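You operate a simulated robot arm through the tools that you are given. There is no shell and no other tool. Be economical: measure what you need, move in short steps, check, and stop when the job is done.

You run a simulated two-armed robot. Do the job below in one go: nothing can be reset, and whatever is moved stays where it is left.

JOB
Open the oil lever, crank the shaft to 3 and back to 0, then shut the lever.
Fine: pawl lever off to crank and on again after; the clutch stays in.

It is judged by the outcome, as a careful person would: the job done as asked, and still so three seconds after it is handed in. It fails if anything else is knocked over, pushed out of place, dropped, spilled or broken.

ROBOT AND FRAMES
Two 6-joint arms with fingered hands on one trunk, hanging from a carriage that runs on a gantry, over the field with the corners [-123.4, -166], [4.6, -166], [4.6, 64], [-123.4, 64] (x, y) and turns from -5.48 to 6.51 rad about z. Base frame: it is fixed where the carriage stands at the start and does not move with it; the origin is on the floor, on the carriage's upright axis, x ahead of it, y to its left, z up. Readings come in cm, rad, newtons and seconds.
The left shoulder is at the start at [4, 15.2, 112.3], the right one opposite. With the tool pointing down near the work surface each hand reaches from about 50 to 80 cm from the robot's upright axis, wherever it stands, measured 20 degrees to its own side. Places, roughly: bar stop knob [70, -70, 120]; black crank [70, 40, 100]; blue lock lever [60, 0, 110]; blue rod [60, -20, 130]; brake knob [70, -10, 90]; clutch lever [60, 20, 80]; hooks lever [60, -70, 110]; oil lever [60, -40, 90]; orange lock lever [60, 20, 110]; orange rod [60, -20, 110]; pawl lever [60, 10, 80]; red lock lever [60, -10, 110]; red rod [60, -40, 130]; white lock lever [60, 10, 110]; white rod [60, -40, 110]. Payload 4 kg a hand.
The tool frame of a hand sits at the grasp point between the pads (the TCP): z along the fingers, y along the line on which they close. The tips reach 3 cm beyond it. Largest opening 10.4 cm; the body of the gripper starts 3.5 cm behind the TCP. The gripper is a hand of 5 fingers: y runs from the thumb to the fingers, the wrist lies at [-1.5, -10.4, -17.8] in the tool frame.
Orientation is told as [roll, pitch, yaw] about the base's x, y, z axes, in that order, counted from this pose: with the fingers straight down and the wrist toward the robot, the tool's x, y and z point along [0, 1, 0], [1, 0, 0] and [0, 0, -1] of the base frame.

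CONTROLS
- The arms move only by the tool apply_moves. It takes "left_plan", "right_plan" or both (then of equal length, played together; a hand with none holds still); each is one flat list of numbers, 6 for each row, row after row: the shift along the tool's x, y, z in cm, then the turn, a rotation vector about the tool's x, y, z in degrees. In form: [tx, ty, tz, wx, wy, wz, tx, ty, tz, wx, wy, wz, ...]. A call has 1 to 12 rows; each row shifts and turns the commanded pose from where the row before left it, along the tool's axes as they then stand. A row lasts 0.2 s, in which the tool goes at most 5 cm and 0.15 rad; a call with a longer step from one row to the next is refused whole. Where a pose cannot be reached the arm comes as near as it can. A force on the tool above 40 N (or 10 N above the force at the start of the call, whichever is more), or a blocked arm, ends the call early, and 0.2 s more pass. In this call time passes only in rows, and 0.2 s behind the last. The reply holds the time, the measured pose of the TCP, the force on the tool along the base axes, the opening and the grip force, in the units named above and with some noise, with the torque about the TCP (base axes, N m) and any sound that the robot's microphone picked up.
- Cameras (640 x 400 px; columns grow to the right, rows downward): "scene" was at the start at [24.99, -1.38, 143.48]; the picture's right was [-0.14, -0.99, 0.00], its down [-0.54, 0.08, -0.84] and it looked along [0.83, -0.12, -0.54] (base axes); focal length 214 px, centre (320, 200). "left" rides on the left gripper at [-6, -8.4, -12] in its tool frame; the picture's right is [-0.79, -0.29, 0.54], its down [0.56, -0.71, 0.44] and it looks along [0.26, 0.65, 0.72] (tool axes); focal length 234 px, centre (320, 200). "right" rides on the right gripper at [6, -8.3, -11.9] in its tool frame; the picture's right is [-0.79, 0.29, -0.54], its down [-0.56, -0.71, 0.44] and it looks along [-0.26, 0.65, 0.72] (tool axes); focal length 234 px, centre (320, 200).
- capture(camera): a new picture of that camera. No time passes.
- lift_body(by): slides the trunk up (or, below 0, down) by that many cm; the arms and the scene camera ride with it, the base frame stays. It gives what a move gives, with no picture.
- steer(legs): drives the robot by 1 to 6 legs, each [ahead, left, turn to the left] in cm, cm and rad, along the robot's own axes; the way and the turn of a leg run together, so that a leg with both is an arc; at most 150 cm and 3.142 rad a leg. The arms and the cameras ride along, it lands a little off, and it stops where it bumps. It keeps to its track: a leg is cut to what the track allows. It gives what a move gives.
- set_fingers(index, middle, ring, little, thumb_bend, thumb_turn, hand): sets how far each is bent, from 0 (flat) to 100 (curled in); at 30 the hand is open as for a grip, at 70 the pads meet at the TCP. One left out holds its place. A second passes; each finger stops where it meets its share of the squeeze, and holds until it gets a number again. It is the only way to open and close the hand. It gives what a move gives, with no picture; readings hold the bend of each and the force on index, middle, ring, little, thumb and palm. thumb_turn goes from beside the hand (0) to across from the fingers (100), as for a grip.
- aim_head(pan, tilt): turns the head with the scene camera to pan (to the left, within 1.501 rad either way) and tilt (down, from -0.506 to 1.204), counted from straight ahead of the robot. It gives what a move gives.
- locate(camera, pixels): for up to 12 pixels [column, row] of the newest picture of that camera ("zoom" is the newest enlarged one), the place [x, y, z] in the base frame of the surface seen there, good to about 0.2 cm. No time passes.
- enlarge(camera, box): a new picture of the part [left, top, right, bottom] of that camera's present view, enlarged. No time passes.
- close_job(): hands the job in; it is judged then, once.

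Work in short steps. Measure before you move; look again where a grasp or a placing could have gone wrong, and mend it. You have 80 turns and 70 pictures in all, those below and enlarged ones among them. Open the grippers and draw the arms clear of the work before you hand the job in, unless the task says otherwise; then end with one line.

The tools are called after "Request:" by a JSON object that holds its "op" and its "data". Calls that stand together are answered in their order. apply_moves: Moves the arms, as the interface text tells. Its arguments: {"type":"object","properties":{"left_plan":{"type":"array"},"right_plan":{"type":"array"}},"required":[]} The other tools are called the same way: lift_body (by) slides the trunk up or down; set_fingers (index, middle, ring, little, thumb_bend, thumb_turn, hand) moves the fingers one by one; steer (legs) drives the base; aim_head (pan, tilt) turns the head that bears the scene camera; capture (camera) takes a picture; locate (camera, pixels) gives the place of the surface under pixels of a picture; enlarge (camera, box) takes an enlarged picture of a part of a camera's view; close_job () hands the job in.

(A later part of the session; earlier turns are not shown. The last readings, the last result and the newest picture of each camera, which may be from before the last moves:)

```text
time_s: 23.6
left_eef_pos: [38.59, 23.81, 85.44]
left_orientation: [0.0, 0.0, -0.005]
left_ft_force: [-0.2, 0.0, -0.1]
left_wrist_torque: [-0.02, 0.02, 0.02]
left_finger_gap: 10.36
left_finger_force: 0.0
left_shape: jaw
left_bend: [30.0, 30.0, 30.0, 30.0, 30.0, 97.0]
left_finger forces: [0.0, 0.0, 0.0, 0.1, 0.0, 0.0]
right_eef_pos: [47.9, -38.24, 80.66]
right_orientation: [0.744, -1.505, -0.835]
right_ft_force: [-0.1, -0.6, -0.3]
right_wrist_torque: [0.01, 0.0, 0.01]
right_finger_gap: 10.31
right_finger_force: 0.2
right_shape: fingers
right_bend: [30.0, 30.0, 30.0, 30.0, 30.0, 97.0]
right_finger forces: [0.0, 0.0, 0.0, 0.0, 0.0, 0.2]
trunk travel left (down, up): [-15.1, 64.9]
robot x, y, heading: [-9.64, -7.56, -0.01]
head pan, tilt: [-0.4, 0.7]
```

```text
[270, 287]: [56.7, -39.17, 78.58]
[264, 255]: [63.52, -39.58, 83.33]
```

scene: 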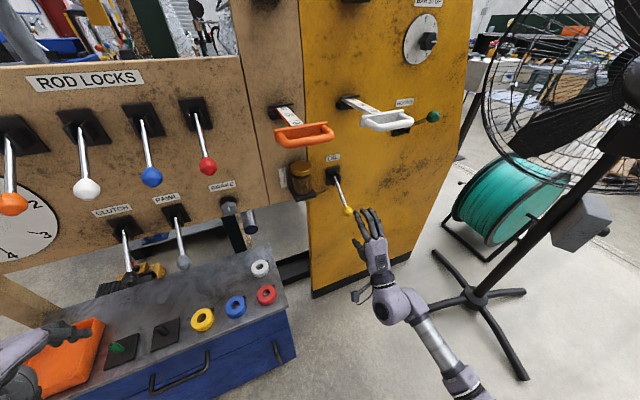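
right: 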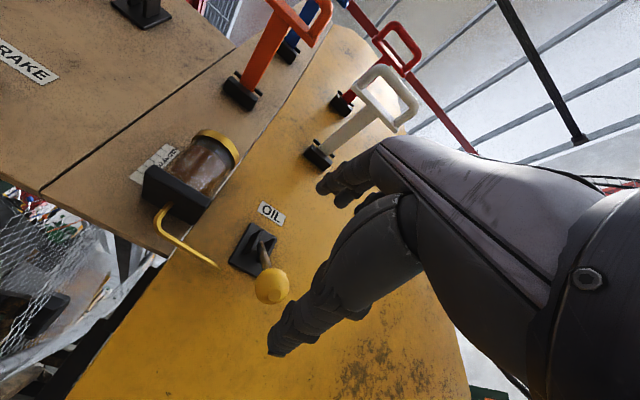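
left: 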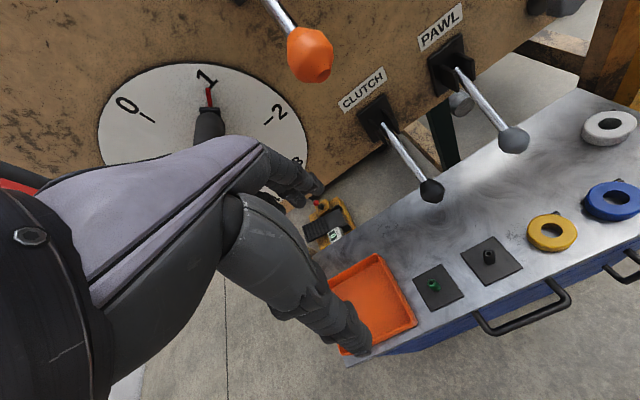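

Oil lever is fully down (z 80.2, same as the pawl lever's down stop). Now I back off, extend the left hand and turn its fingers forward for the pawl lever.

Request:
{"op": "steer", "data": {"legs": [[-30, -12, 0]]}}

Request:
{"op": "apply_moves", "data": {"left_plan": [0, 4, -2, 0, 0, 0, 0, 4, -2, 0, 0, 0, 0, 4, -2, 0, 0, 0, 0, 2, -2, 0, 0, 0]}}

Request:
{"op": "apply_moves", "data": {"left_plan": [0, 0, 0, -8.2, 0, 0, 0, 0, 0, -8.2, 0, 0, 0, 0, 0, -8.2, 0, 0, 0, 0, 0, -8.2, 0, 0, 0, 0, 0, -8.2, 0, 0, 0, 0, 0, -8.2, 0, 0, 0, 0, 0, -8.2, 0, 0, 0, 0, 0, -8.2, 0, 0, 0, 0, 0, -8.2, 0, 0, 0, 0, 0, -8.2, 0, 0, 0, 0, 0, -8, 0, 0]}}

Request:
{"op": "aim_head", "data": {"pan": 0.1, "tilt": 0.5}}

Request:
{"op": "capture", "data": {"camera": "scene"}}

```text
time_s: 25.8
left_eef_pos: [8.48, 11.99, 85.47]
left_orientation: [0.0, 0.0, -0.005]
left_ft_force: [-0.8, -0.3, 0.7]
left_wrist_torque: [-0.01, 0.0, -0.01]
left_finger_gap: 10.38
left_finger_force: 0.2
left_shape: jaw
left_bend: [30.0, 30.0, 30.0, 30.0, 30.0, 97.0]
left_finger forces: [0.1, 0.0, 0.0, 0.1, 0.1, 0.0]
right_eef_pos: [18.12, -49.95, 80.55]
right_orientation: [0.745, -1.507, -0.835]
right_ft_force: [-0.1, 0.5, 0.5]
right_wrist_torque: [-0.03, -0.01, 0.01]
right_finger_gap: 10.28
right_finger_force: 0.1
right_shape: fingers
right_bend: [30.0, 30.0, 30.0, 30.0, 30.0, 97.0]
right_finger forces: [0.0, 0.0, 0.0, 0.0, 0.0, 0.0]
trunk travel left (down, up): [-15.1, 64.9]
robot x, y, heading: [-39.75, -19.7, -0.005]
head pan, tilt: [-0.4, 0.7]
```

```text
time_s: 26.8
left_eef_pos: [16.12, 16.06, 89.23]
left_orientation: [-0.002, -0.003, -0.001]
left_ft_force: [0.5, -0.2, -0.2]
left_wrist_torque: [-0.02, 0.02, -0.02]
left_finger_gap: 10.36
left_finger_force: 0.2
left_shape: jaw
left_bend: [30.0, 30.0, 30.0, 30.0, 30.0, 97.0]
left_finger forces: [0.0, 0.0, 0.1, 0.0, 0.1, 0.1]
left hand out of reach, approached as far as the arm can: row 2, 3, 4
right_eef_pos: [18.07, -50.0, 80.6]
right_orientation: [0.75, -1.506, -0.839]
right_ft_force: [0.4, -0.3, 0.7]
right_wrist_torque: [0.0, 0.0, 0.0]
right_finger_gap: 10.29
right_finger_force: 0.0
right_shape: fingers
right_bend: [30.0, 30.0, 30.0, 30.0, 30.0, 97.0]
right_finger forces: [0.0, 0.0, 0.1, 0.0, 0.0, 0.0]
trunk travel left (down, up): [-15.1, 64.9]
robot x, y, heading: [-39.54, -19.38, -0.006]
head pan, tilt: [-0.4, 0.7]
```

```text
time_s: 29.2
left_eef_pos: [16.05, 15.87, 89.12]
left_orientation: [-2.56, -1.568, 2.555]
left_ft_force: [-0.1, -0.6, 0.5]
left_wrist_torque: [-0.03, -0.01, -0.04]
left_finger_gap: 10.36
left_finger_force: 0.1
left_shape: jaw
left_bend: [30.0, 30.0, 30.0, 30.0, 30.0, 97.0]
left_finger forces: [0.0, 0.0, 0.0, 0.0, 0.0, 0.1]
right_eef_pos: [18.19, -49.99, 80.61]
right_orientation: [0.744, -1.508, -0.835]
right_ft_force: [-0.9, 0.6, 0.1]
right_wrist_torque: [-0.02, -0.01, 0.0]
right_finger_gap: 10.28
right_finger_force: 0.0
right_shape: fingers
right_bend: [30.0, 30.0, 30.0, 30.0, 30.0, 97.0]
right_finger forces: [0.1, 0.1, 0.0, 0.0, 0.0, 0.1]
trunk travel left (down, up): [-15.1, 64.9]
robot x, y, heading: [-39.47, -19.72, -0.0]
head pan, tilt: [-0.4, 0.7]
```

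```text
time_s: 30.1
left_eef_pos: [16.05, 16.11, 89.1]
left_orientation: [-0.722, -1.568, 0.722]
left_ft_force: [0.1, -0.2, -0.3]
left_wrist_torque: [0.01, 0.04, -0.01]
left_finger_gap: 10.36
left_finger_force: 0.0
left_shape: jaw
left_bend: [30.0, 30.0, 30.0, 30.0, 30.0, 97.0]
left_finger forces: [0.0, 0.1, 0.0, 0.0, 0.0, 0.1]
right_eef_pos: [18.16, -49.97, 80.57]
right_orientation: [0.746, -1.505, -0.836]
right_ft_force: [-0.2, -0.6, 0.7]
right_wrist_torque: [-0.01, 0.01, -0.02]
right_finger_gap: 10.29
right_finger_force: 0.0
right_shape: fingers
right_bend: [30.0, 30.0, 30.0, 30.0, 30.0, 97.0]
right_finger forces: [0.0, 0.1, 0.1, 0.0, 0.0, 0.0]
trunk travel left (down, up): [-15.1, 64.9]
robot x, y, heading: [-39.62, -19.85, -0.001]
head pan, tilt: [0.099, 0.499]
```

```text
40 pictures are left
```

scene: 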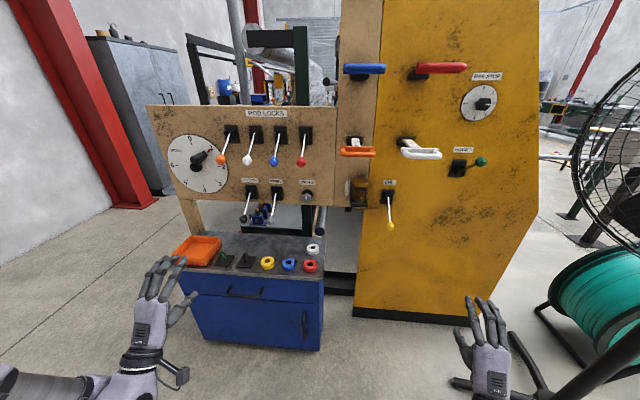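

The left hand would pass close to the clutch knob, so I use the right hand for the pawl: its spare fingers lie on the free side. I drive left 59 cm, then ahead.

Request:
{"op": "steer", "data": {"legs": [[0, 58.7, 0], [28, 0, 0]]}}

Request:
{"op": "aim_head", "data": {"pan": -0.4, "tilt": 0.6}}

Request:
{"op": "capture", "data": {"camera": "scene"}}

Request:
{"op": "capture", "data": {"camera": "right"}}

```text
time_s: 35.0
left_eef_pos: [43.29, 75.21, 88.97]
left_orientation: [-1.674, -1.57, 1.689]
left_ft_force: [0.5, 0.2, 0.5]
left_wrist_torque: [-0.02, 0.01, -0.02]
left_finger_gap: 10.37
left_finger_force: 0.0
left_shape: jaw
left_bend: [30.0, 30.0, 30.0, 30.0, 30.0, 97.0]
left_finger forces: [0.0, 0.0, 0.0, 0.0, 0.1, 0.0]
right_eef_pos: [46.51, 9.34, 80.56]
right_orientation: [0.742, -1.506, -0.818]
right_ft_force: [-0.2, -0.6, 0.2]
right_wrist_torque: [0.0, -0.02, -0.04]
right_finger_gap: 10.29
right_finger_force: 0.1
right_shape: fingers
right_bend: [30.0, 30.0, 30.0, 30.0, 30.0, 97.0]
right_finger forces: [0.0, 0.1, 0.1, 0.0, 0.0, 0.0]
trunk travel left (down, up): [-15.1, 64.9]
robot x, y, heading: [-11.61, 38.91, 0.016]
head pan, tilt: [0.099, 0.499]
```

```text
time_s: 35.9
left_eef_pos: [43.43, 75.24, 89.04]
left_orientation: [-1.491, -1.57, 1.501]
left_ft_force: [-0.3, -0.1, -0.7]
left_wrist_torque: [0.03, 0.02, 0.0]
left_finger_gap: 10.38
left_finger_force: 0.0
left_shape: jaw
left_bend: [30.0, 30.0, 30.0, 30.0, 30.0, 97.0]
left_finger forces: [0.0, 0.0, 0.0, 0.0, 0.0, 0.1]
right_eef_pos: [46.43, 9.32, 80.52]
right_orientation: [0.739, -1.506, -0.814]
right_ft_force: [-0.2, 0.9, -0.7]
right_wrist_torque: [0.0, -0.02, 0.01]
right_finger_gap: 10.29
right_finger_force: 0.0
right_shape: fingers
right_bend: [30.0, 30.0, 30.0, 30.0, 30.0, 97.0]
right_finger forces: [0.0, 0.1, 0.1, 0.1, 0.0, 0.0]
trunk travel left (down, up): [-15.1, 64.9]
robot x, y, heading: [-11.45, 38.86, 0.015]
head pan, tilt: [-0.4, 0.6]
```

```text
39 pictures are left
```

scene: 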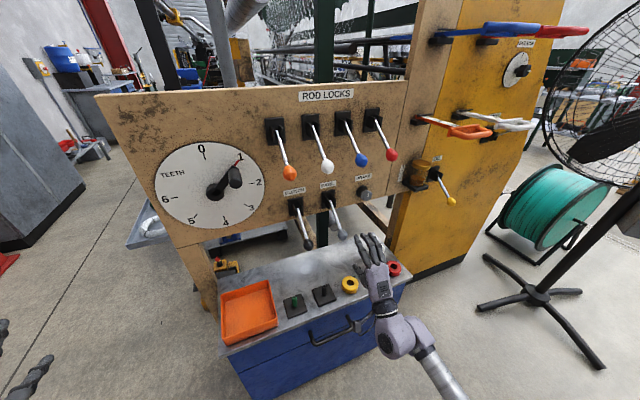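

```text
38 pictures are left
```

right: 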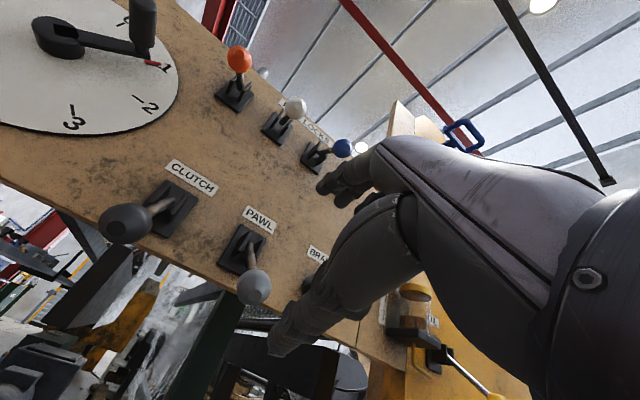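

Pawl knob at right pixel (254,287), clutch knob at (126,224). I drive 6 cm nearer, then measure again.

Request:
{"op": "steer", "data": {"legs": [[5.5, -0.5, 0]]}}

Request:
{"op": "capture", "data": {"camera": "right"}}

Request:
{"op": "locate", "data": {"camera": "right", "pixels": [[262, 285], [255, 280], [285, 340], [322, 188], [120, 215]]}}

```text
time_s: 36.9
left_eef_pos: [49.05, 74.9, 88.99]
left_orientation: [-1.174, -1.571, 1.185]
left_ft_force: [-0.7, -0.6, 0.1]
left_wrist_torque: [0.01, 0.02, -0.02]
left_finger_gap: 10.38
left_finger_force: 0.1
left_shape: jaw
left_bend: [30.0, 30.0, 30.0, 30.0, 30.0, 97.0]
left_finger forces: [0.0, 0.0, 0.1, 0.0, 0.0, 0.0]
right_eef_pos: [51.92, 8.93, 80.52]
right_orientation: [0.739, -1.506, -0.815]
right_ft_force: [-0.1, -0.8, 0.7]
right_wrist_torque: [-0.01, 0.0, 0.02]
right_finger_gap: 10.29
right_finger_force: 0.1
right_shape: fingers
right_bend: [30.0, 30.0, 30.0, 30.0, 30.0, 97.0]
right_finger forces: [0.0, 0.0, 0.1, 0.1, 0.0, 0.0]
trunk travel left (down, up): [-15.1, 64.9]
robot x, y, heading: [-6.23, 38.4, 0.011]
head pan, tilt: [-0.4, 0.6]
```

```text
37 pictures are left
```

right: 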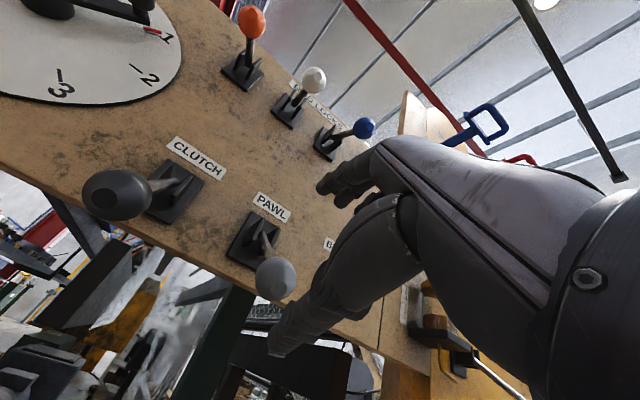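

```text
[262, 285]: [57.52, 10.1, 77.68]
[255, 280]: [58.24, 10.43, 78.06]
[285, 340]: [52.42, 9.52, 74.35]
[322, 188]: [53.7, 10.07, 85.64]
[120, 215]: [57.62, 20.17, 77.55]
```

Pawl knob centre is about [58.6,9,79]. I advance the open hand 5 cm and down 1.6 cm, then grip.

Request:
{"op": "apply_moves", "data": {"right_plan": [-0.2, -0.8, 1, 0, 0, 0, 0, -0.8, 2, 0, 0, 0, 0, 0, 2, 0, 0, 0]}}

Request:
{"op": "capture", "data": {"camera": "right"}}

```text
time_s: 37.7
left_eef_pos: [49.05, 74.78, 89.01]
left_orientation: [-1.95, -1.571, 1.96]
left_ft_force: [0.6, -0.4, -0.1]
left_wrist_torque: [-0.02, 0.03, -0.03]
left_finger_gap: 10.38
left_finger_force: 0.0
left_shape: jaw
left_bend: [30.0, 30.0, 30.0, 30.0, 30.0, 97.0]
left_finger forces: [0.0, 0.1, 0.0, 0.1, 0.0, 0.0]
right_eef_pos: [56.92, 8.47, 78.68]
right_orientation: [0.756, -1.507, -0.83]
right_ft_force: [-0.2, 0.8, 0.4]
right_wrist_torque: [0.02, -0.01, 0.02]
right_finger_gap: 10.3
right_finger_force: 0.1
right_shape: fingers
right_bend: [30.0, 30.0, 30.0, 30.0, 30.0, 97.0]
right_finger forces: [0.1, 0.0, 0.0, 0.0, 0.0, 0.1]
trunk travel left (down, up): [-15.1, 64.9]
robot x, y, heading: [-5.88, 38.19, 0.011]
head pan, tilt: [-0.4, 0.6]
```

```text
36 pictures are left
```

right: 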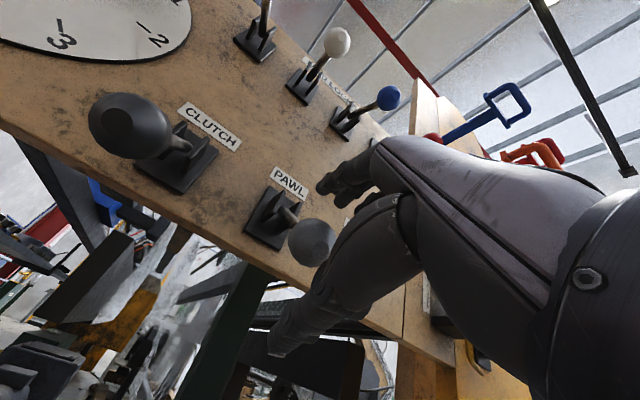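

The knob (312,243) sits right at the grasp point. I nudge 0.5 cm left and close.

Request:
{"op": "apply_moves", "data": {"right_plan": [0.5, 0, 0.5, 0, 0, 0]}}

Request:
{"op": "set_fingers", "data": {"hand": "right", "index": 66, "middle": 66, "thumb_bend": 66}}

Request:
{"op": "apply_moves", "data": {"right_plan": [0, 1, -0.6, 0, 0, 0, 0, 1, -0.5, 0, 0, 0, 0, 1, -0.4, 0, 0, 0]}}

Request:
{"op": "capture", "data": {"camera": "right"}}

```text
time_s: 38.1
left_eef_pos: [48.94, 74.94, 89.09]
left_orientation: [-2.481, -1.57, 2.493]
left_ft_force: [0.2, 0.0, -0.4]
left_wrist_torque: [0.04, 0.03, 0.0]
left_finger_gap: 10.36
left_finger_force: 0.1
left_shape: jaw
left_bend: [30.0, 30.0, 30.0, 30.0, 30.0, 97.0]
left_finger forces: [0.0, 0.1, 0.1, 0.0, 0.0, 0.0]
right_eef_pos: [57.41, 9.01, 78.69]
right_orientation: [0.743, -1.506, -0.82]
right_ft_force: [0.3, 1.1, 0.4]
right_wrist_torque: [0.01, -0.01, -0.02]
right_finger_gap: 10.27
right_finger_force: 0.1
right_shape: fingers
right_bend: [30.0, 30.0, 30.0, 30.0, 30.0, 97.0]
right_finger forces: [0.0, 0.0, 0.0, 0.1, 0.0, 0.0]
trunk travel left (down, up): [-15.1, 64.9]
robot x, y, heading: [-6.04, 38.29, 0.008]
head pan, tilt: [-0.4, 0.6]
```

```text
time_s: 39.1
left_eef_pos: [49.0, 74.89, 88.99]
left_orientation: [-1.412, -1.572, 1.425]
left_ft_force: [0.1, 0.0, -0.2]
left_wrist_torque: [0.02, -0.03, 0.03]
left_finger_gap: 10.36
left_finger_force: 0.1
left_shape: jaw
left_bend: [30.0, 30.0, 30.0, 30.0, 30.0, 97.0]
left_finger forces: [0.1, 0.1, 0.0, 0.0, 0.0, 0.0]
right_eef_pos: [57.45, 8.86, 78.84]
right_orientation: [0.765, -1.506, -0.837]
right_ft_force: [-3.6, 0.2, 6.8]
right_wrist_torque: [-0.03, -0.31, 0.01]
right_finger_gap: 3.07
right_finger_force: 7.3
right_shape: fingers
right_bend: [56.0, 65.0, 30.0, 30.0, 62.0, 97.0]
right_finger forces: [9.3, 1.4, 0.1, 0.1, 4.0, 0.1]
trunk travel left (down, up): [-15.1, 64.9]
robot x, y, heading: [-6.55, 38.34, 0.017]
head pan, tilt: [-0.4, 0.6]
```

```text
time_s: 39.9
left_eef_pos: [48.7, 74.88, 89.09]
left_orientation: [-0.503, -1.571, 0.513]
left_ft_force: [-0.2, 0.1, 0.7]
left_wrist_torque: [-0.02, 0.02, -0.03]
left_finger_gap: 10.36
left_finger_force: 0.1
left_shape: jaw
left_bend: [30.0, 30.0, 30.0, 30.0, 30.0, 97.0]
left_finger forces: [0.1, 0.0, 0.0, 0.1, 0.1, 0.0]
right_eef_pos: [55.84, 8.88, 81.63]
right_orientation: [0.714, -1.504, -0.79]
right_ft_force: [-2.1, 0.1, -6.5]
right_wrist_torque: [0.0, 0.11, 0.02]
right_finger_gap: 2.33
right_finger_force: 4.2
right_shape: fingers
right_bend: [63.0, 66.0, 30.0, 30.0, 61.0, 97.0]
right_finger forces: [1.9, 0.2, 0.1, 0.0, 6.6, 0.0]
trunk travel left (down, up): [-15.1, 64.9]
robot x, y, heading: [-6.35, 38.36, 0.011]
head pan, tilt: [-0.4, 0.6]
```

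```text
35 pictures are left
```

right: 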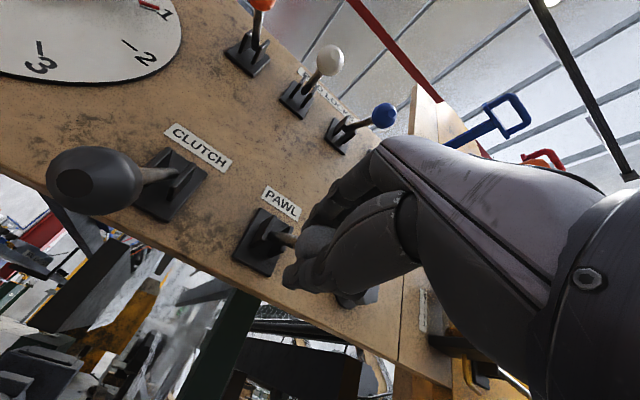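

The pawl lever follows the hand up. I continue along the arc past level toward the upper stop.

Request:
{"op": "apply_moves", "data": {"right_plan": [0, 1, -0.3, 0, 0, 0, 0, 1, -0.2, 0, 0, 0, 0, 1, -0.1, 0, 0, 0, 0, 1, 0, 0, 0, 0, 0, 1, 0.1, 0, 0, 0, 0, 1, 0.2, 0, 0, 0, 0, 1, 0.3, 0, 0, 0]}}

Request:
{"op": "capture", "data": {"camera": "right"}}

```text
time_s: 41.5
left_eef_pos: [48.92, 74.99, 89.17]
left_orientation: [-2.333, -1.57, 2.346]
left_ft_force: [0.7, -0.2, -0.6]
left_wrist_torque: [-0.01, 0.03, 0.02]
left_finger_gap: 10.37
left_finger_force: 0.1
left_shape: jaw
left_bend: [30.0, 30.0, 30.0, 30.0, 30.0, 97.0]
left_finger forces: [0.0, 0.0, 0.0, 0.1, 0.0, 0.0]
right_eef_pos: [56.43, 8.69, 88.82]
right_orientation: [0.758, -1.508, -0.83]
right_ft_force: [1.4, 3.6, 0.0]
right_wrist_torque: [-0.04, 0.1, 0.03]
right_finger_gap: 1.76
right_finger_force: 3.5
right_shape: fingers
right_bend: [63.0, 66.0, 30.0, 30.0, 64.0, 97.0]
right_finger forces: [3.9, 0.1, 0.0, 0.0, 2.5, 0.1]
trunk travel left (down, up): [-15.1, 64.9]
robot x, y, heading: [-6.29, 38.64, 0.011]
head pan, tilt: [-0.4, 0.6]
```

```text
34 pictures are left
```

right: 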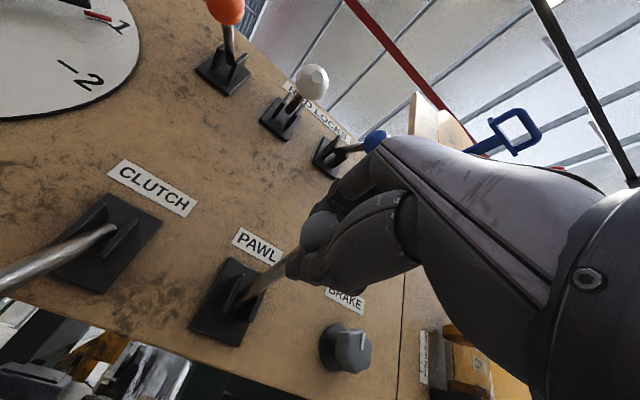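

Past level now; I finish the upward travel with about 4 cm more.

Request:
{"op": "apply_moves", "data": {"right_plan": [0, 1, 0.4, 0, 0, 0, 0, 1, 0.5, 0, 0, 0, 0, 1, 0.5, 0, 0, 0, 0, 0.8, 0.6, 0, 0, 0]}}

Request:
{"op": "enlarge", "data": {"camera": "scene", "box": [250, 100, 490, 250]}}

Request:
{"op": "capture", "data": {"camera": "right"}}

```text
time_s: 42.5
left_eef_pos: [48.42, 75.0, 88.89]
left_orientation: [0.105, -1.567, -0.092]
left_ft_force: [-0.3, -0.7, 0.4]
left_wrist_torque: [0.0, 0.01, -0.01]
left_finger_gap: 10.36
left_finger_force: 0.0
left_shape: jaw
left_bend: [30.0, 30.0, 30.0, 30.0, 30.0, 97.0]
left_finger forces: [0.0, 0.0, 0.0, 0.1, 0.0, 0.0]
right_eef_pos: [58.08, 8.43, 92.07]
right_orientation: [0.702, -1.501, -0.777]
right_ft_force: [-21.4, 5.6, -2.9]
right_wrist_torque: [0.04, 0.69, 0.25]
right_finger_gap: 2.74
right_finger_force: 12.0
right_shape: fingers
right_bend: [62.0, 66.0, 30.0, 30.0, 61.0, 96.0]
right_finger forces: [4.4, 0.1, 0.2, 0.1, 19.4, 0.0]
trunk travel left (down, up): [-15.1, 64.9]
robot x, y, heading: [-6.3, 38.44, 0.01]
head pan, tilt: [-0.4, 0.6]
```

```text
2.67 times, centred on (370, 175) of scene
```

zoom: 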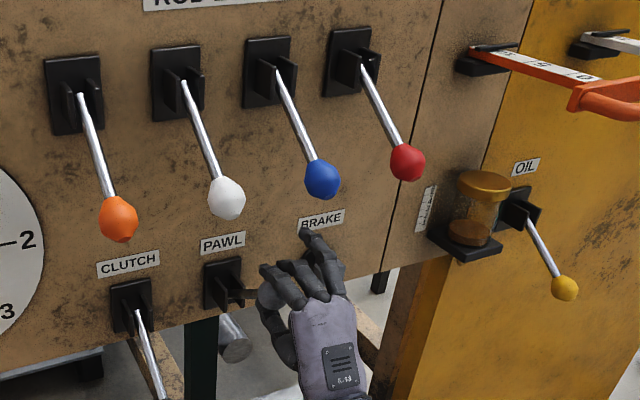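

```text
32 pictures are left
```

right: 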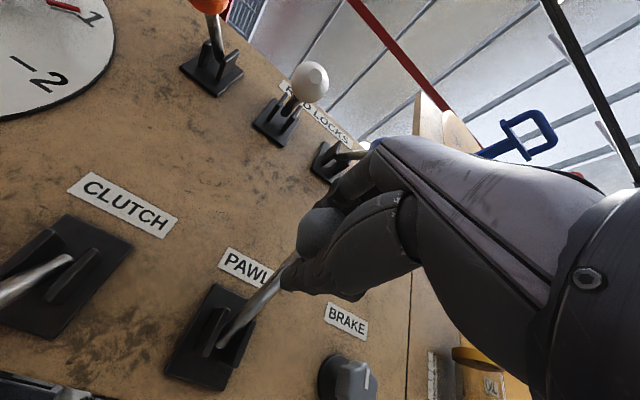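

Pawl seems at its upper stop (21 N push-back). The oil jar is draining, so I keep the motions quick: open the hand, back off, and verify the pawl lever's height.

Request:
{"op": "set_fingers", "data": {"hand": "right", "index": 35, "middle": 35, "thumb_bend": 30}}

Request:
{"op": "apply_moves", "data": {"right_plan": [0, 0, -4, 0, 0, 0, 0, 0, -4, 0, 0, 0]}}

Request:
{"op": "enlarge", "data": {"camera": "scene", "box": [250, 100, 490, 250]}}

Request:
{"op": "capture", "data": {"camera": "right"}}

```text
time_s: 43.5
left_eef_pos: [48.83, 74.9, 89.11]
left_orientation: [-0.945, -1.57, 0.959]
left_ft_force: [-0.4, -0.2, 1.0]
left_wrist_torque: [0.01, 0.0, 0.02]
left_finger_gap: 10.37
left_finger_force: 0.0
left_shape: jaw
left_bend: [30.0, 30.0, 30.0, 30.0, 30.0, 97.0]
left_finger forces: [0.1, 0.0, 0.1, 0.0, 0.1, 0.0]
right_eef_pos: [58.6, 8.26, 92.35]
right_orientation: [0.739, -1.505, -0.811]
right_ft_force: [-0.3, -0.7, -0.3]
right_wrist_torque: [0.0, 0.01, 0.0]
right_finger_gap: 9.64
right_finger_force: 0.0
right_shape: fingers
right_bend: [35.0, 35.0, 30.0, 30.0, 30.0, 97.0]
right_finger forces: [0.0, 0.0, 0.0, 0.0, 0.0, 0.1]
trunk travel left (down, up): [-15.1, 64.9]
robot x, y, heading: [-6.1, 38.9, 0.014]
head pan, tilt: [-0.4, 0.6]
```

```text
time_s: 44.1
left_eef_pos: [48.8, 74.89, 88.94]
left_orientation: [-0.448, -1.569, 0.462]
left_ft_force: [0.2, 0.4, 0.2]
left_wrist_torque: [-0.01, -0.03, 0.0]
left_finger_gap: 10.38
left_finger_force: 0.0
left_shape: jaw
left_bend: [30.0, 30.0, 30.0, 30.0, 30.0, 97.0]
left_finger forces: [0.0, 0.1, 0.1, 0.0, 0.0, 0.0]
right_eef_pos: [50.44, 9.06, 92.69]
right_orientation: [0.74, -1.505, -0.814]
right_ft_force: [0.1, 0.0, -1.0]
right_wrist_torque: [0.04, -0.01, -0.01]
right_finger_gap: 9.66
right_finger_force: 0.1
right_shape: fingers
right_bend: [35.0, 35.0, 30.0, 30.0, 30.0, 97.0]
right_finger forces: [0.0, 0.0, 0.0, 0.0, 0.0, 0.0]
trunk travel left (down, up): [-15.1, 64.9]
robot x, y, heading: [-5.89, 38.63, 0.006]
head pan, tilt: [-0.4, 0.6]
```

```text
2.67 times, centred on (370, 175) of scene
```

zoom: 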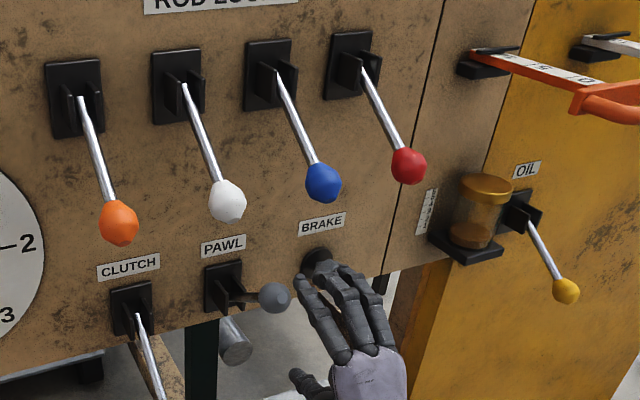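

```text
30 pictures are left
```

right: 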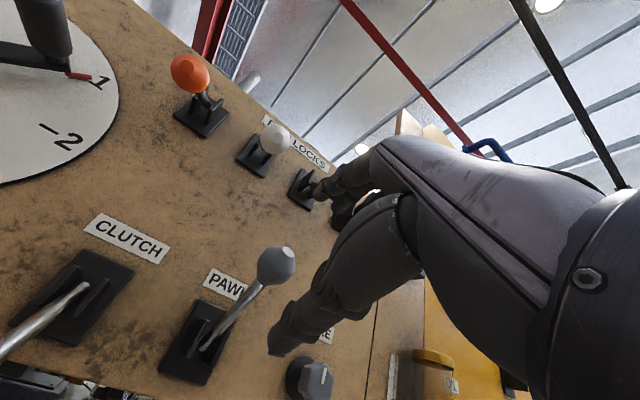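

I measure the pawl knob at zoom (274,297) and look closely at the oil jar's level.

Request:
{"op": "locate", "data": {"camera": "zoom", "pixels": [[274, 297], [250, 297], [140, 335]]}}

Request:
{"op": "locate", "data": {"camera": "right", "pixels": [[275, 266], [235, 320]]}}

Request:
{"op": "enlarge", "data": {"camera": "scene", "box": [396, 158, 460, 198]}}

```text
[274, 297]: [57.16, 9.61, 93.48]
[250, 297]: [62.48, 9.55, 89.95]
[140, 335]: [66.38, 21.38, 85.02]
```

```text
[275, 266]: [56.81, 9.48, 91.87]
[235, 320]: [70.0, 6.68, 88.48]
```

```text
10.00 times, centred on (428, 178) of scene
```

zoom: 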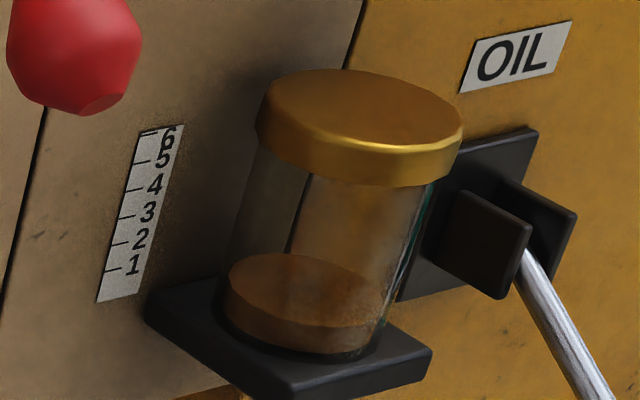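

Pawl is fully up (knob z 93.5). The oil sits near mark 1, so I go straight to the crank: raise the left hand while retracting the right, then drive right 37.6 cm.

Request:
{"op": "apply_moves", "data": {"left_plan": [0, 4.8, 0, 0, 0, 0, 0, 4.8, 0, 0, 0, 0, 0, 4.8, 0, 0, 0, 0], "right_plan": [0, 0, -3, 0, 0, 0, 0, 0, -3, 0, 0, 0, 0, 0, -2, 0, 0, 0]}}

Request:
{"op": "steer", "data": {"legs": [[0, -37.6, 0]]}}

Request:
{"op": "capture", "data": {"camera": "left"}}

```text
time_s: 44.9
left_eef_pos: [48.73, 74.76, 103.6]
left_orientation: [-0.228, -1.57, 0.24]
left_ft_force: [-0.1, 0.6, 0.1]
left_wrist_torque: [0.0, -0.02, 0.0]
left_finger_gap: 10.38
left_finger_force: 0.0
left_shape: jaw
left_bend: [30.0, 30.0, 30.0, 30.0, 30.0, 97.0]
left_finger forces: [0.1, 0.1, 0.0, 0.0, 0.0, 0.0]
right_eef_pos: [42.54, 9.41, 93.0]
right_orientation: [0.741, -1.504, -0.814]
right_ft_force: [0.1, 0.0, -0.6]
right_wrist_torque: [-0.01, 0.02, 0.0]
right_finger_gap: 9.67
right_finger_force: 0.1
right_shape: fingers
right_bend: [35.0, 35.0, 30.0, 30.0, 30.0, 97.0]
right_finger forces: [0.1, 0.0, 0.0, 0.0, 0.0, 0.0]
trunk travel left (down, up): [-15.1, 64.9]
robot x, y, heading: [-5.92, 38.39, 0.01]
head pan, tilt: [-0.4, 0.6]
```

```text
time_s: 47.3
left_eef_pos: [49.5, 36.86, 103.65]
left_orientation: [-1.684, -1.57, 1.691]
left_ft_force: [0.3, -0.3, -0.6]
left_wrist_torque: [-0.02, -0.03, -0.05]
left_finger_gap: 10.4
left_finger_force: 0.1
left_shape: jaw
left_bend: [30.0, 30.0, 30.0, 30.0, 30.0, 97.0]
left_finger forces: [0.1, 0.0, 0.0, 0.0, 0.1, 0.0]
right_eef_pos: [42.85, -28.42, 93.15]
right_orientation: [0.746, -1.504, -0.827]
right_ft_force: [0.2, 0.0, 0.3]
right_wrist_torque: [-0.01, 0.03, -0.02]
right_finger_gap: 9.65
right_finger_force: 0.1
right_shape: fingers
right_bend: [35.0, 35.0, 30.0, 30.0, 30.0, 97.0]
right_finger forces: [0.1, 0.0, 0.0, 0.0, 0.0, 0.0]
trunk travel left (down, up): [-15.1, 64.9]
robot x, y, heading: [-5.84, 0.7, 0.01]
head pan, tilt: [-0.4, 0.6]
```

```text
28 pictures are left
```

left: 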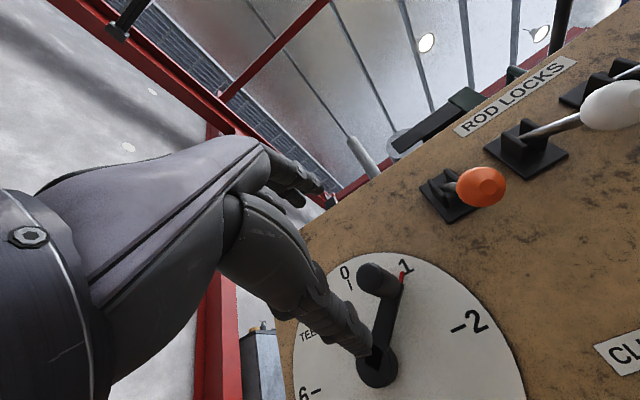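

The crank grip end (375,280) lies ahead of the grasp point. I drive 8 cm ahead and finish with the arm, then close the fingers on the grip.

Request:
{"op": "steer", "data": {"legs": [[8, 0.4, 0]]}}

Request:
{"op": "apply_moves", "data": {"left_plan": [0, 0, 2.5, 0, 0, 0, 0, 0, 2.2, 0, 0, 0]}}

Request:
{"op": "capture", "data": {"camera": "left"}}

```text
time_s: 48.3
left_eef_pos: [57.42, 37.38, 103.57]
left_orientation: [-1.91, -1.57, 1.916]
left_ft_force: [-0.1, 0.6, 0.3]
left_wrist_torque: [-0.02, -0.02, 0.04]
left_finger_gap: 10.37
left_finger_force: 0.0
left_shape: jaw
left_bend: [30.0, 30.0, 30.0, 30.0, 30.0, 97.0]
left_finger forces: [0.0, 0.0, 0.1, 0.0, 0.0, 0.1]
right_eef_pos: [50.92, -27.88, 93.16]
right_orientation: [0.749, -1.507, -0.828]
right_ft_force: [0.0, 0.6, 0.1]
right_wrist_torque: [0.02, 0.01, -0.03]
right_finger_gap: 9.68
right_finger_force: 0.0
right_shape: fingers
right_bend: [35.0, 35.0, 30.0, 30.0, 30.0, 97.0]
right_finger forces: [0.0, 0.0, 0.0, 0.1, 0.0, 0.0]
trunk travel left (down, up): [-15.1, 64.9]
robot x, y, heading: [2.26, 1.15, 0.004]
head pan, tilt: [-0.4, 0.6]
```

```text
time_s: 48.9
left_eef_pos: [62.25, 37.5, 103.56]
left_orientation: [-1.832, -1.57, 1.839]
left_ft_force: [0.0, 0.4, -0.3]
left_wrist_torque: [-0.01, 0.0, 0.0]
left_finger_gap: 10.4
left_finger_force: 0.1
left_shape: jaw
left_bend: [30.0, 30.0, 30.0, 30.0, 30.0, 97.0]
left_finger forces: [0.1, 0.0, 0.0, 0.1, 0.0, 0.1]
right_eef_pos: [50.82, -27.91, 93.17]
right_orientation: [0.755, -1.506, -0.833]
right_ft_force: [-0.4, 0.8, -0.6]
right_wrist_torque: [0.0, -0.01, 0.02]
right_finger_gap: 9.67
right_finger_force: 0.1
right_shape: fingers
right_bend: [35.0, 35.0, 30.0, 30.0, 30.0, 97.0]
right_finger forces: [0.1, 0.1, 0.0, 0.1, 0.1, 0.0]
trunk travel left (down, up): [-15.1, 64.9]
robot x, y, heading: [2.3, 1.16, 0.006]
head pan, tilt: [-0.4, 0.6]
```

```text
27 pictures are left
```

left: 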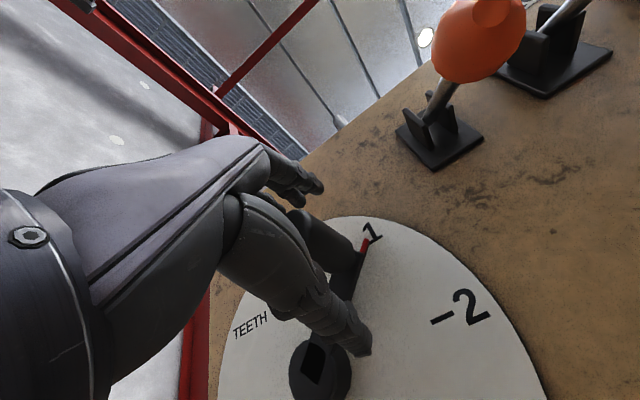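

The grip lies between thumb and fingers. I close all fingers gently on it.

Request:
{"op": "set_fingers", "data": {"hand": "left", "index": 68, "middle": 68, "thumb_bend": 68}}

Request:
{"op": "capture", "data": {"camera": "left"}}

```text
time_s: 49.9
left_eef_pos: [62.19, 37.57, 103.55]
left_orientation: [-2.569, -1.57, 2.577]
left_ft_force: [-2.1, -0.4, 4.5]
left_wrist_torque: [0.05, -0.13, 0.05]
left_finger_gap: 2.38
left_finger_force: 8.0
left_shape: fingers
left_bend: [61.0, 64.0, 30.0, 30.0, 62.0, 97.0]
left_finger forces: [5.6, 4.4, 0.0, 0.1, 5.2, 0.1]
right_eef_pos: [50.8, -27.89, 93.16]
right_orientation: [0.748, -1.505, -0.828]
right_ft_force: [0.9, 0.3, -1.0]
right_wrist_torque: [0.01, 0.01, -0.03]
right_finger_gap: 9.64
right_finger_force: 0.0
right_shape: fingers
right_bend: [35.0, 35.0, 30.0, 30.0, 30.0, 97.0]
right_finger forces: [0.0, 0.1, 0.0, 0.0, 0.0, 0.1]
trunk travel left (down, up): [-15.1, 64.9]
robot x, y, heading: [2.3, 1.46, 0.01]
head pan, tilt: [-0.4, 0.6]
```

```text
26 pictures are left
```

left: 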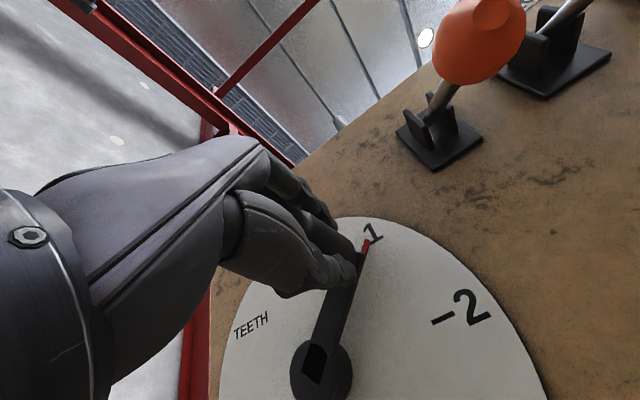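

Grip is firm (gap 2.4). I crank clockwise 45° to the 2 mark first, along an 8.5 cm circle about [43.3, 97.5].

Request:
{"op": "apply_moves", "data": {"left_plan": [-0.72, -0.83, 0, 0, 0, 0, -0.63, -0.93, 0, 0, 0, 0, -0.5, -1.0, 0, 0, 0, 0, -0.35, -1.05, 0, 0, 0, 0, -0.21, -1.09, 0, 0, 0, 0, -0.08, -1.11, 0, 0, 0, 0]}}

Request:
{"op": "capture", "data": {"camera": "left"}}

```text
time_s: 51.3
left_eef_pos: [62.39, 34.87, 97.37]
left_orientation: [-0.554, -1.568, 0.56]
left_ft_force: [-0.3, -8.9, 0.4]
left_wrist_torque: [0.1, 0.04, -0.27]
left_finger_gap: 2.15
left_finger_force: 7.5
left_shape: fingers
left_bend: [63.0, 64.0, 30.0, 30.0, 63.0, 96.0]
left_finger forces: [5.6, 2.9, 0.0, 0.0, 6.7, 0.0]
right_eef_pos: [50.72, -28.02, 93.1]
right_orientation: [0.738, -1.508, -0.818]
right_ft_force: [-0.3, -0.3, 0.1]
right_wrist_torque: [0.02, -0.01, -0.02]
right_finger_gap: 9.66
right_finger_force: 0.1
right_shape: fingers
right_bend: [35.0, 35.0, 30.0, 30.0, 30.0, 97.0]
right_finger forces: [0.0, 0.0, 0.1, 0.1, 0.0, 0.0]
trunk travel left (down, up): [-15.1, 64.9]
robot x, y, heading: [2.22, 1.29, 0.007]
head pan, tilt: [-0.4, 0.6]
```

```text
25 pictures are left
```

left: 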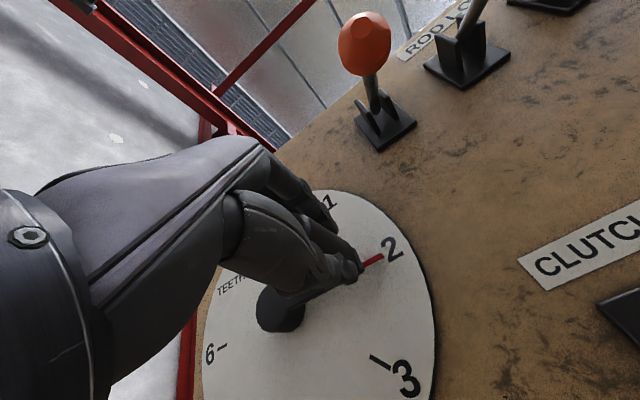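

Pointer is on 2. I go on 45° more to 3.

Request:
{"op": "apply_moves", "data": {"left_plan": [0.08, -1.13, 0, 0, 0, 0, 0.21, -1.11, 0, 0, 0, 0, 0.36, -1.08, 0, 0, 0, 0, 0.5, -1.03, 0, 0, 0, 0, 0.65, -0.95, 0, 0, 0, 0, 0.74, -0.85, 0, 0, 0, 0]}}

Request:
{"op": "enlarge", "data": {"camera": "left", "box": [160, 120, 480, 320]}}

```text
time_s: 52.7
left_eef_pos: [61.16, 37.16, 91.83]
left_orientation: [0.947, -1.566, -0.935]
left_ft_force: [7.3, -0.4, 0.0]
left_wrist_torque: [0.06, 0.02, -0.05]
left_finger_gap: 2.22
left_finger_force: 5.9
left_shape: fingers
left_bend: [64.0, 65.0, 30.0, 30.0, 61.0, 97.0]
left_finger forces: [2.6, 2.8, 0.0, 0.0, 6.2, 0.1]
left hand out of reach, approached as far as the arm can: row 5, 6
right_eef_pos: [50.93, -27.84, 93.24]
right_orientation: [0.756, -1.506, -0.837]
right_ft_force: [-0.2, 0.1, -0.7]
right_wrist_torque: [-0.01, -0.01, 0.02]
right_finger_gap: 9.66
right_finger_force: 0.0
right_shape: fingers
right_bend: [35.0, 35.0, 30.0, 30.0, 30.0, 97.0]
right_finger forces: [0.1, 0.0, 0.0, 0.1, 0.0, 0.1]
trunk travel left (down, up): [-15.1, 64.9]
robot x, y, heading: [1.88, 1.17, 0.007]
head pan, tilt: [-0.4, 0.6]
```

```text
2.00 times, centred on (320, 220) of left
```

zoom: 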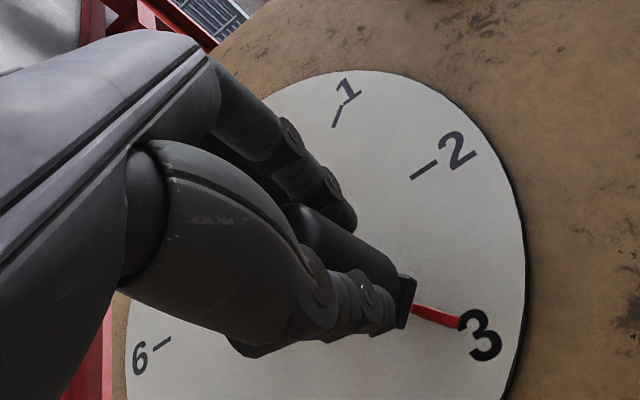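

Pointer is at 3, perhaps 2° short (TCP z 91.8 vs ideal 91.4). I lower the trunk 0.5 cm to seat it and look closely.

Request:
{"op": "lift_body", "data": {"by": -0.5}}

Request:
{"op": "enlarge", "data": {"camera": "left", "box": [320, 220, 448, 300]}}

```text
time_s: 53.3
left_eef_pos: [61.12, 37.19, 91.54]
left_orientation: [1.926, -1.567, -1.913]
left_ft_force: [3.5, 1.9, 5.4]
left_wrist_torque: [0.02, -0.15, 0.05]
left_finger_gap: 2.16
left_finger_force: 6.3
left_shape: fingers
left_bend: [63.0, 63.0, 30.0, 30.0, 62.0, 97.0]
left_finger forces: [3.8, 5.8, 0.0, 0.0, 3.8, 0.0]
right_eef_pos: [50.82, -27.86, 92.64]
right_orientation: [0.759, -1.507, -0.84]
right_ft_force: [0.4, 0.5, -0.3]
right_wrist_torque: [0.03, -0.01, 0.04]
right_finger_gap: 9.68
right_finger_force: 0.1
right_shape: fingers
right_bend: [35.0, 35.0, 30.0, 30.0, 30.0, 97.0]
right_finger forces: [0.0, 0.1, 0.0, 0.0, 0.0, 0.1]
trunk travel left (down, up): [-14.6, 65.4]
robot x, y, heading: [1.73, 1.54, 0.008]
head pan, tilt: [-0.4, 0.6]
```

```text
5.00 times, centred on (384, 260) of left
```

zoom: 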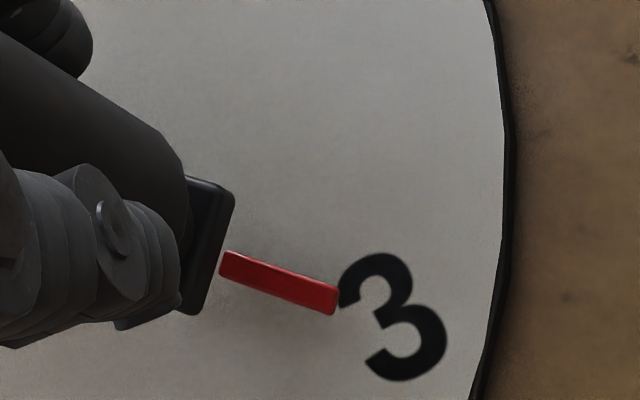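

Pointer covers the 3 tick. Now back counter-clockwise to 1 first, following the same circle.

Request:
{"op": "apply_moves", "data": {"left_plan": [-1.07, 1.3, 0.1, 0, 0, 0, -0.8, 1.49, 0.2, 0, 0, 0, -0.48, 1.61, 0.2, 0, 0, 0, -0.17, 1.68, 0.2, 0, 0, 0, 0.17, 1.68, 0.1, 0, 0, 0, 0.48, 1.61, 0, 0, 0, 0, 0.8, 1.49, 0, 0, 0, 0, 1.07, 1.3, 0, 0, 0, 0]}}

Request:
{"op": "capture", "data": {"camera": "left"}}

```text
time_s: 55.1
left_eef_pos: [61.85, 37.37, 103.43]
left_orientation: [0.924, -1.567, -0.915]
left_ft_force: [0.0, 0.4, -0.7]
left_wrist_torque: [0.0, -0.01, 0.02]
left_finger_gap: 0.66
left_finger_force: 0.1
left_shape: fingers
left_bend: [68.0, 68.0, 30.0, 30.0, 68.0, 97.0]
left_finger forces: [0.1, 0.0, 0.0, 0.1, 0.1, 0.1]
right_eef_pos: [50.74, -27.85, 92.65]
right_orientation: [0.747, -1.505, -0.827]
right_ft_force: [-0.3, 0.4, -1.0]
right_wrist_torque: [-0.02, 0.08, -0.04]
right_finger_gap: 9.67
right_finger_force: 0.1
right_shape: fingers
right_bend: [35.0, 35.0, 30.0, 30.0, 30.0, 97.0]
right_finger forces: [0.0, 0.0, 0.0, 0.0, 0.1, 0.0]
trunk travel left (down, up): [-14.6, 65.4]
robot x, y, heading: [2.14, 1.32, 0.007]
head pan, tilt: [-0.4, 0.6]
```

```text
22 pictures are left
```

left: 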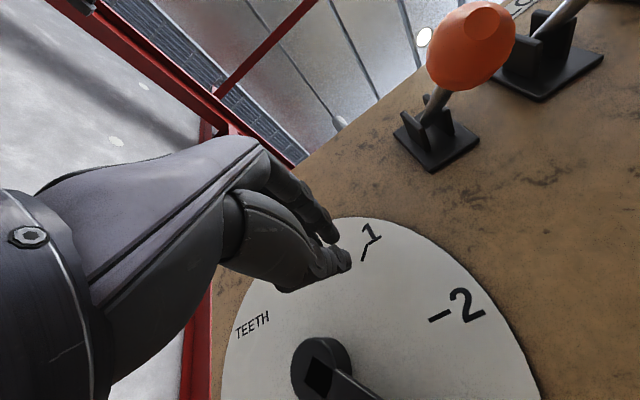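

The grip slipped out; the crank arm points low right from the hub (320,370). I back the left hand off and look with the scene camera.

Request:
{"op": "apply_moves", "data": {"left_plan": [0, 0, -4, 0, 0, 0, 0, 0, -4, 0, 0, 0]}}

Request:
{"op": "aim_head", "data": {"pan": 0.55, "tilt": 0.45}}

Request:
{"op": "set_fingers", "data": {"hand": "left", "index": 30, "middle": 30, "thumb_bend": 30}}

Request:
{"op": "capture", "data": {"camera": "scene"}}

Request:
{"op": "capture", "data": {"camera": "left"}}

```text
time_s: 55.7
left_eef_pos: [53.56, 37.09, 103.05]
left_orientation: [0.757, -1.568, -0.748]
left_ft_force: [0.6, 0.2, 1.1]
left_wrist_torque: [-0.01, -0.01, -0.01]
left_finger_gap: 0.65
left_finger_force: 0.1
left_shape: fingers
left_bend: [68.0, 68.0, 30.0, 30.0, 68.0, 97.0]
left_finger forces: [0.0, 0.0, 0.0, 0.1, 0.0, 0.0]
right_eef_pos: [50.47, -27.86, 92.59]
right_orientation: [0.732, -1.504, -0.814]
right_ft_force: [-0.2, -0.1, 0.9]
right_wrist_torque: [0.03, 0.0, 0.01]
right_finger_gap: 9.65
right_finger_force: 0.1
right_shape: fingers
right_bend: [35.0, 35.0, 30.0, 30.0, 30.0, 97.0]
right_finger forces: [0.1, 0.0, 0.0, 0.1, 0.0, 0.0]
trunk travel left (down, up): [-14.6, 65.4]
robot x, y, heading: [1.98, 0.52, 0.014]
head pan, tilt: [-0.4, 0.6]
```

```text
time_s: 56.9
left_eef_pos: [53.87, 37.12, 103.13]
left_orientation: [0.928, -1.567, -0.918]
left_ft_force: [-0.4, 0.1, 0.2]
left_wrist_torque: [-0.01, -0.01, -0.01]
left_finger_gap: 0.66
left_finger_force: 0.0
left_shape: fingers
left_bend: [68.0, 68.0, 30.0, 30.0, 68.0, 97.0]
left_finger forces: [0.1, 0.0, 0.0, 0.0, 0.0, 0.0]
right_eef_pos: [50.72, -27.97, 92.59]
right_orientation: [0.744, -1.508, -0.827]
right_ft_force: [-0.3, 0.2, -0.1]
right_wrist_torque: [0.01, 0.0, 0.0]
right_finger_gap: 9.67
right_finger_force: 0.1
right_shape: fingers
right_bend: [35.0, 35.0, 30.0, 30.0, 30.0, 97.0]
right_finger forces: [0.0, 0.0, 0.0, 0.0, 0.0, 0.0]
trunk travel left (down, up): [-14.6, 65.4]
robot x, y, heading: [1.77, 1.32, 0.01]
head pan, tilt: [0.55, 0.45]
```

```text
time_s: 57.9
left_eef_pos: [53.77, 37.25, 103.13]
left_orientation: [0.951, -1.566, -0.938]
left_ft_force: [-0.3, -0.1, 0.2]
left_wrist_torque: [0.01, 0.04, -0.03]
left_finger_gap: 10.27
left_finger_force: 0.0
left_shape: fingers
left_bend: [30.0, 30.0, 30.0, 30.0, 30.0, 97.0]
left_finger forces: [0.0, 0.1, 0.1, 0.0, 0.0, 0.1]
right_eef_pos: [50.82, -27.84, 92.63]
right_orientation: [0.744, -1.505, -0.826]
right_ft_force: [-0.4, 0.1, -0.4]
right_wrist_torque: [-0.02, 0.0, -0.03]
right_finger_gap: 9.66
right_finger_force: 0.1
right_shape: fingers
right_bend: [35.0, 35.0, 30.0, 30.0, 30.0, 97.0]
right_finger forces: [0.0, 0.1, 0.1, 0.0, 0.0, 0.1]
trunk travel left (down, up): [-14.6, 65.4]
robot x, y, heading: [1.87, 1.41, 0.006]
head pan, tilt: [0.55, 0.45]
```

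```text
21 pictures are left
```

scene: 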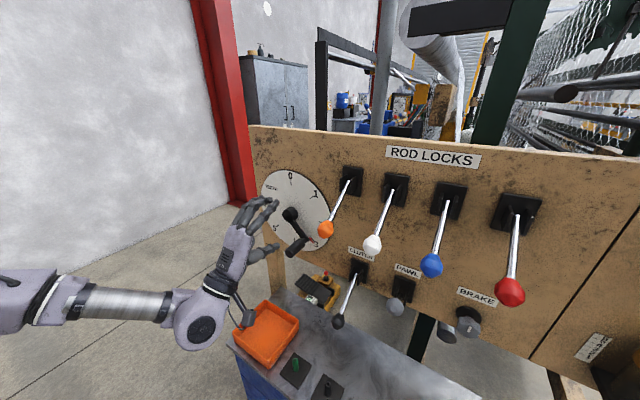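

```text
20 pictures are left
```

left: 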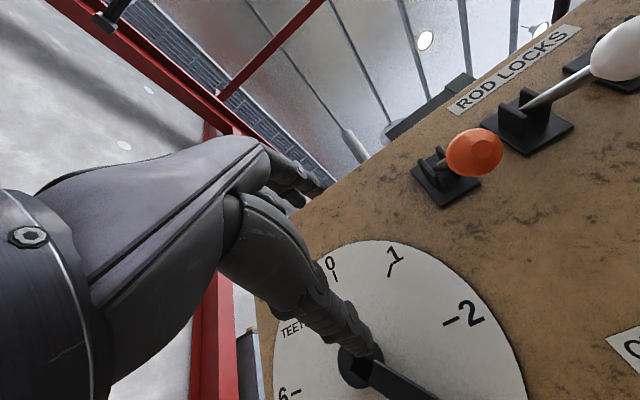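

The crank is still near 3 (grip at scene (298,245)). I enlarge and measure the grip.

Request:
{"op": "enlarge", "data": {"camera": "scene", "box": [240, 155, 368, 275]}}

Request:
{"op": "locate", "data": {"camera": "scene", "pixels": [[292, 252], [297, 245], [302, 240], [395, 308], [290, 215], [338, 320], [326, 229]]}}

```text
3.33 times, centred on (304, 215) of scene
```

zoom: 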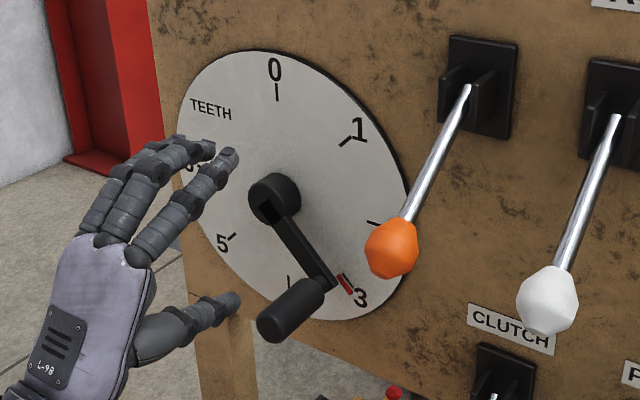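

```text
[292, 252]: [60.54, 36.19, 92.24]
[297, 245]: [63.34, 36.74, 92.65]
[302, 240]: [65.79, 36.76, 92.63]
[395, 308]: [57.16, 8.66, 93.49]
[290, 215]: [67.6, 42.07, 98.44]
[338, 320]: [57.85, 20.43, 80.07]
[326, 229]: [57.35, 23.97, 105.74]
```

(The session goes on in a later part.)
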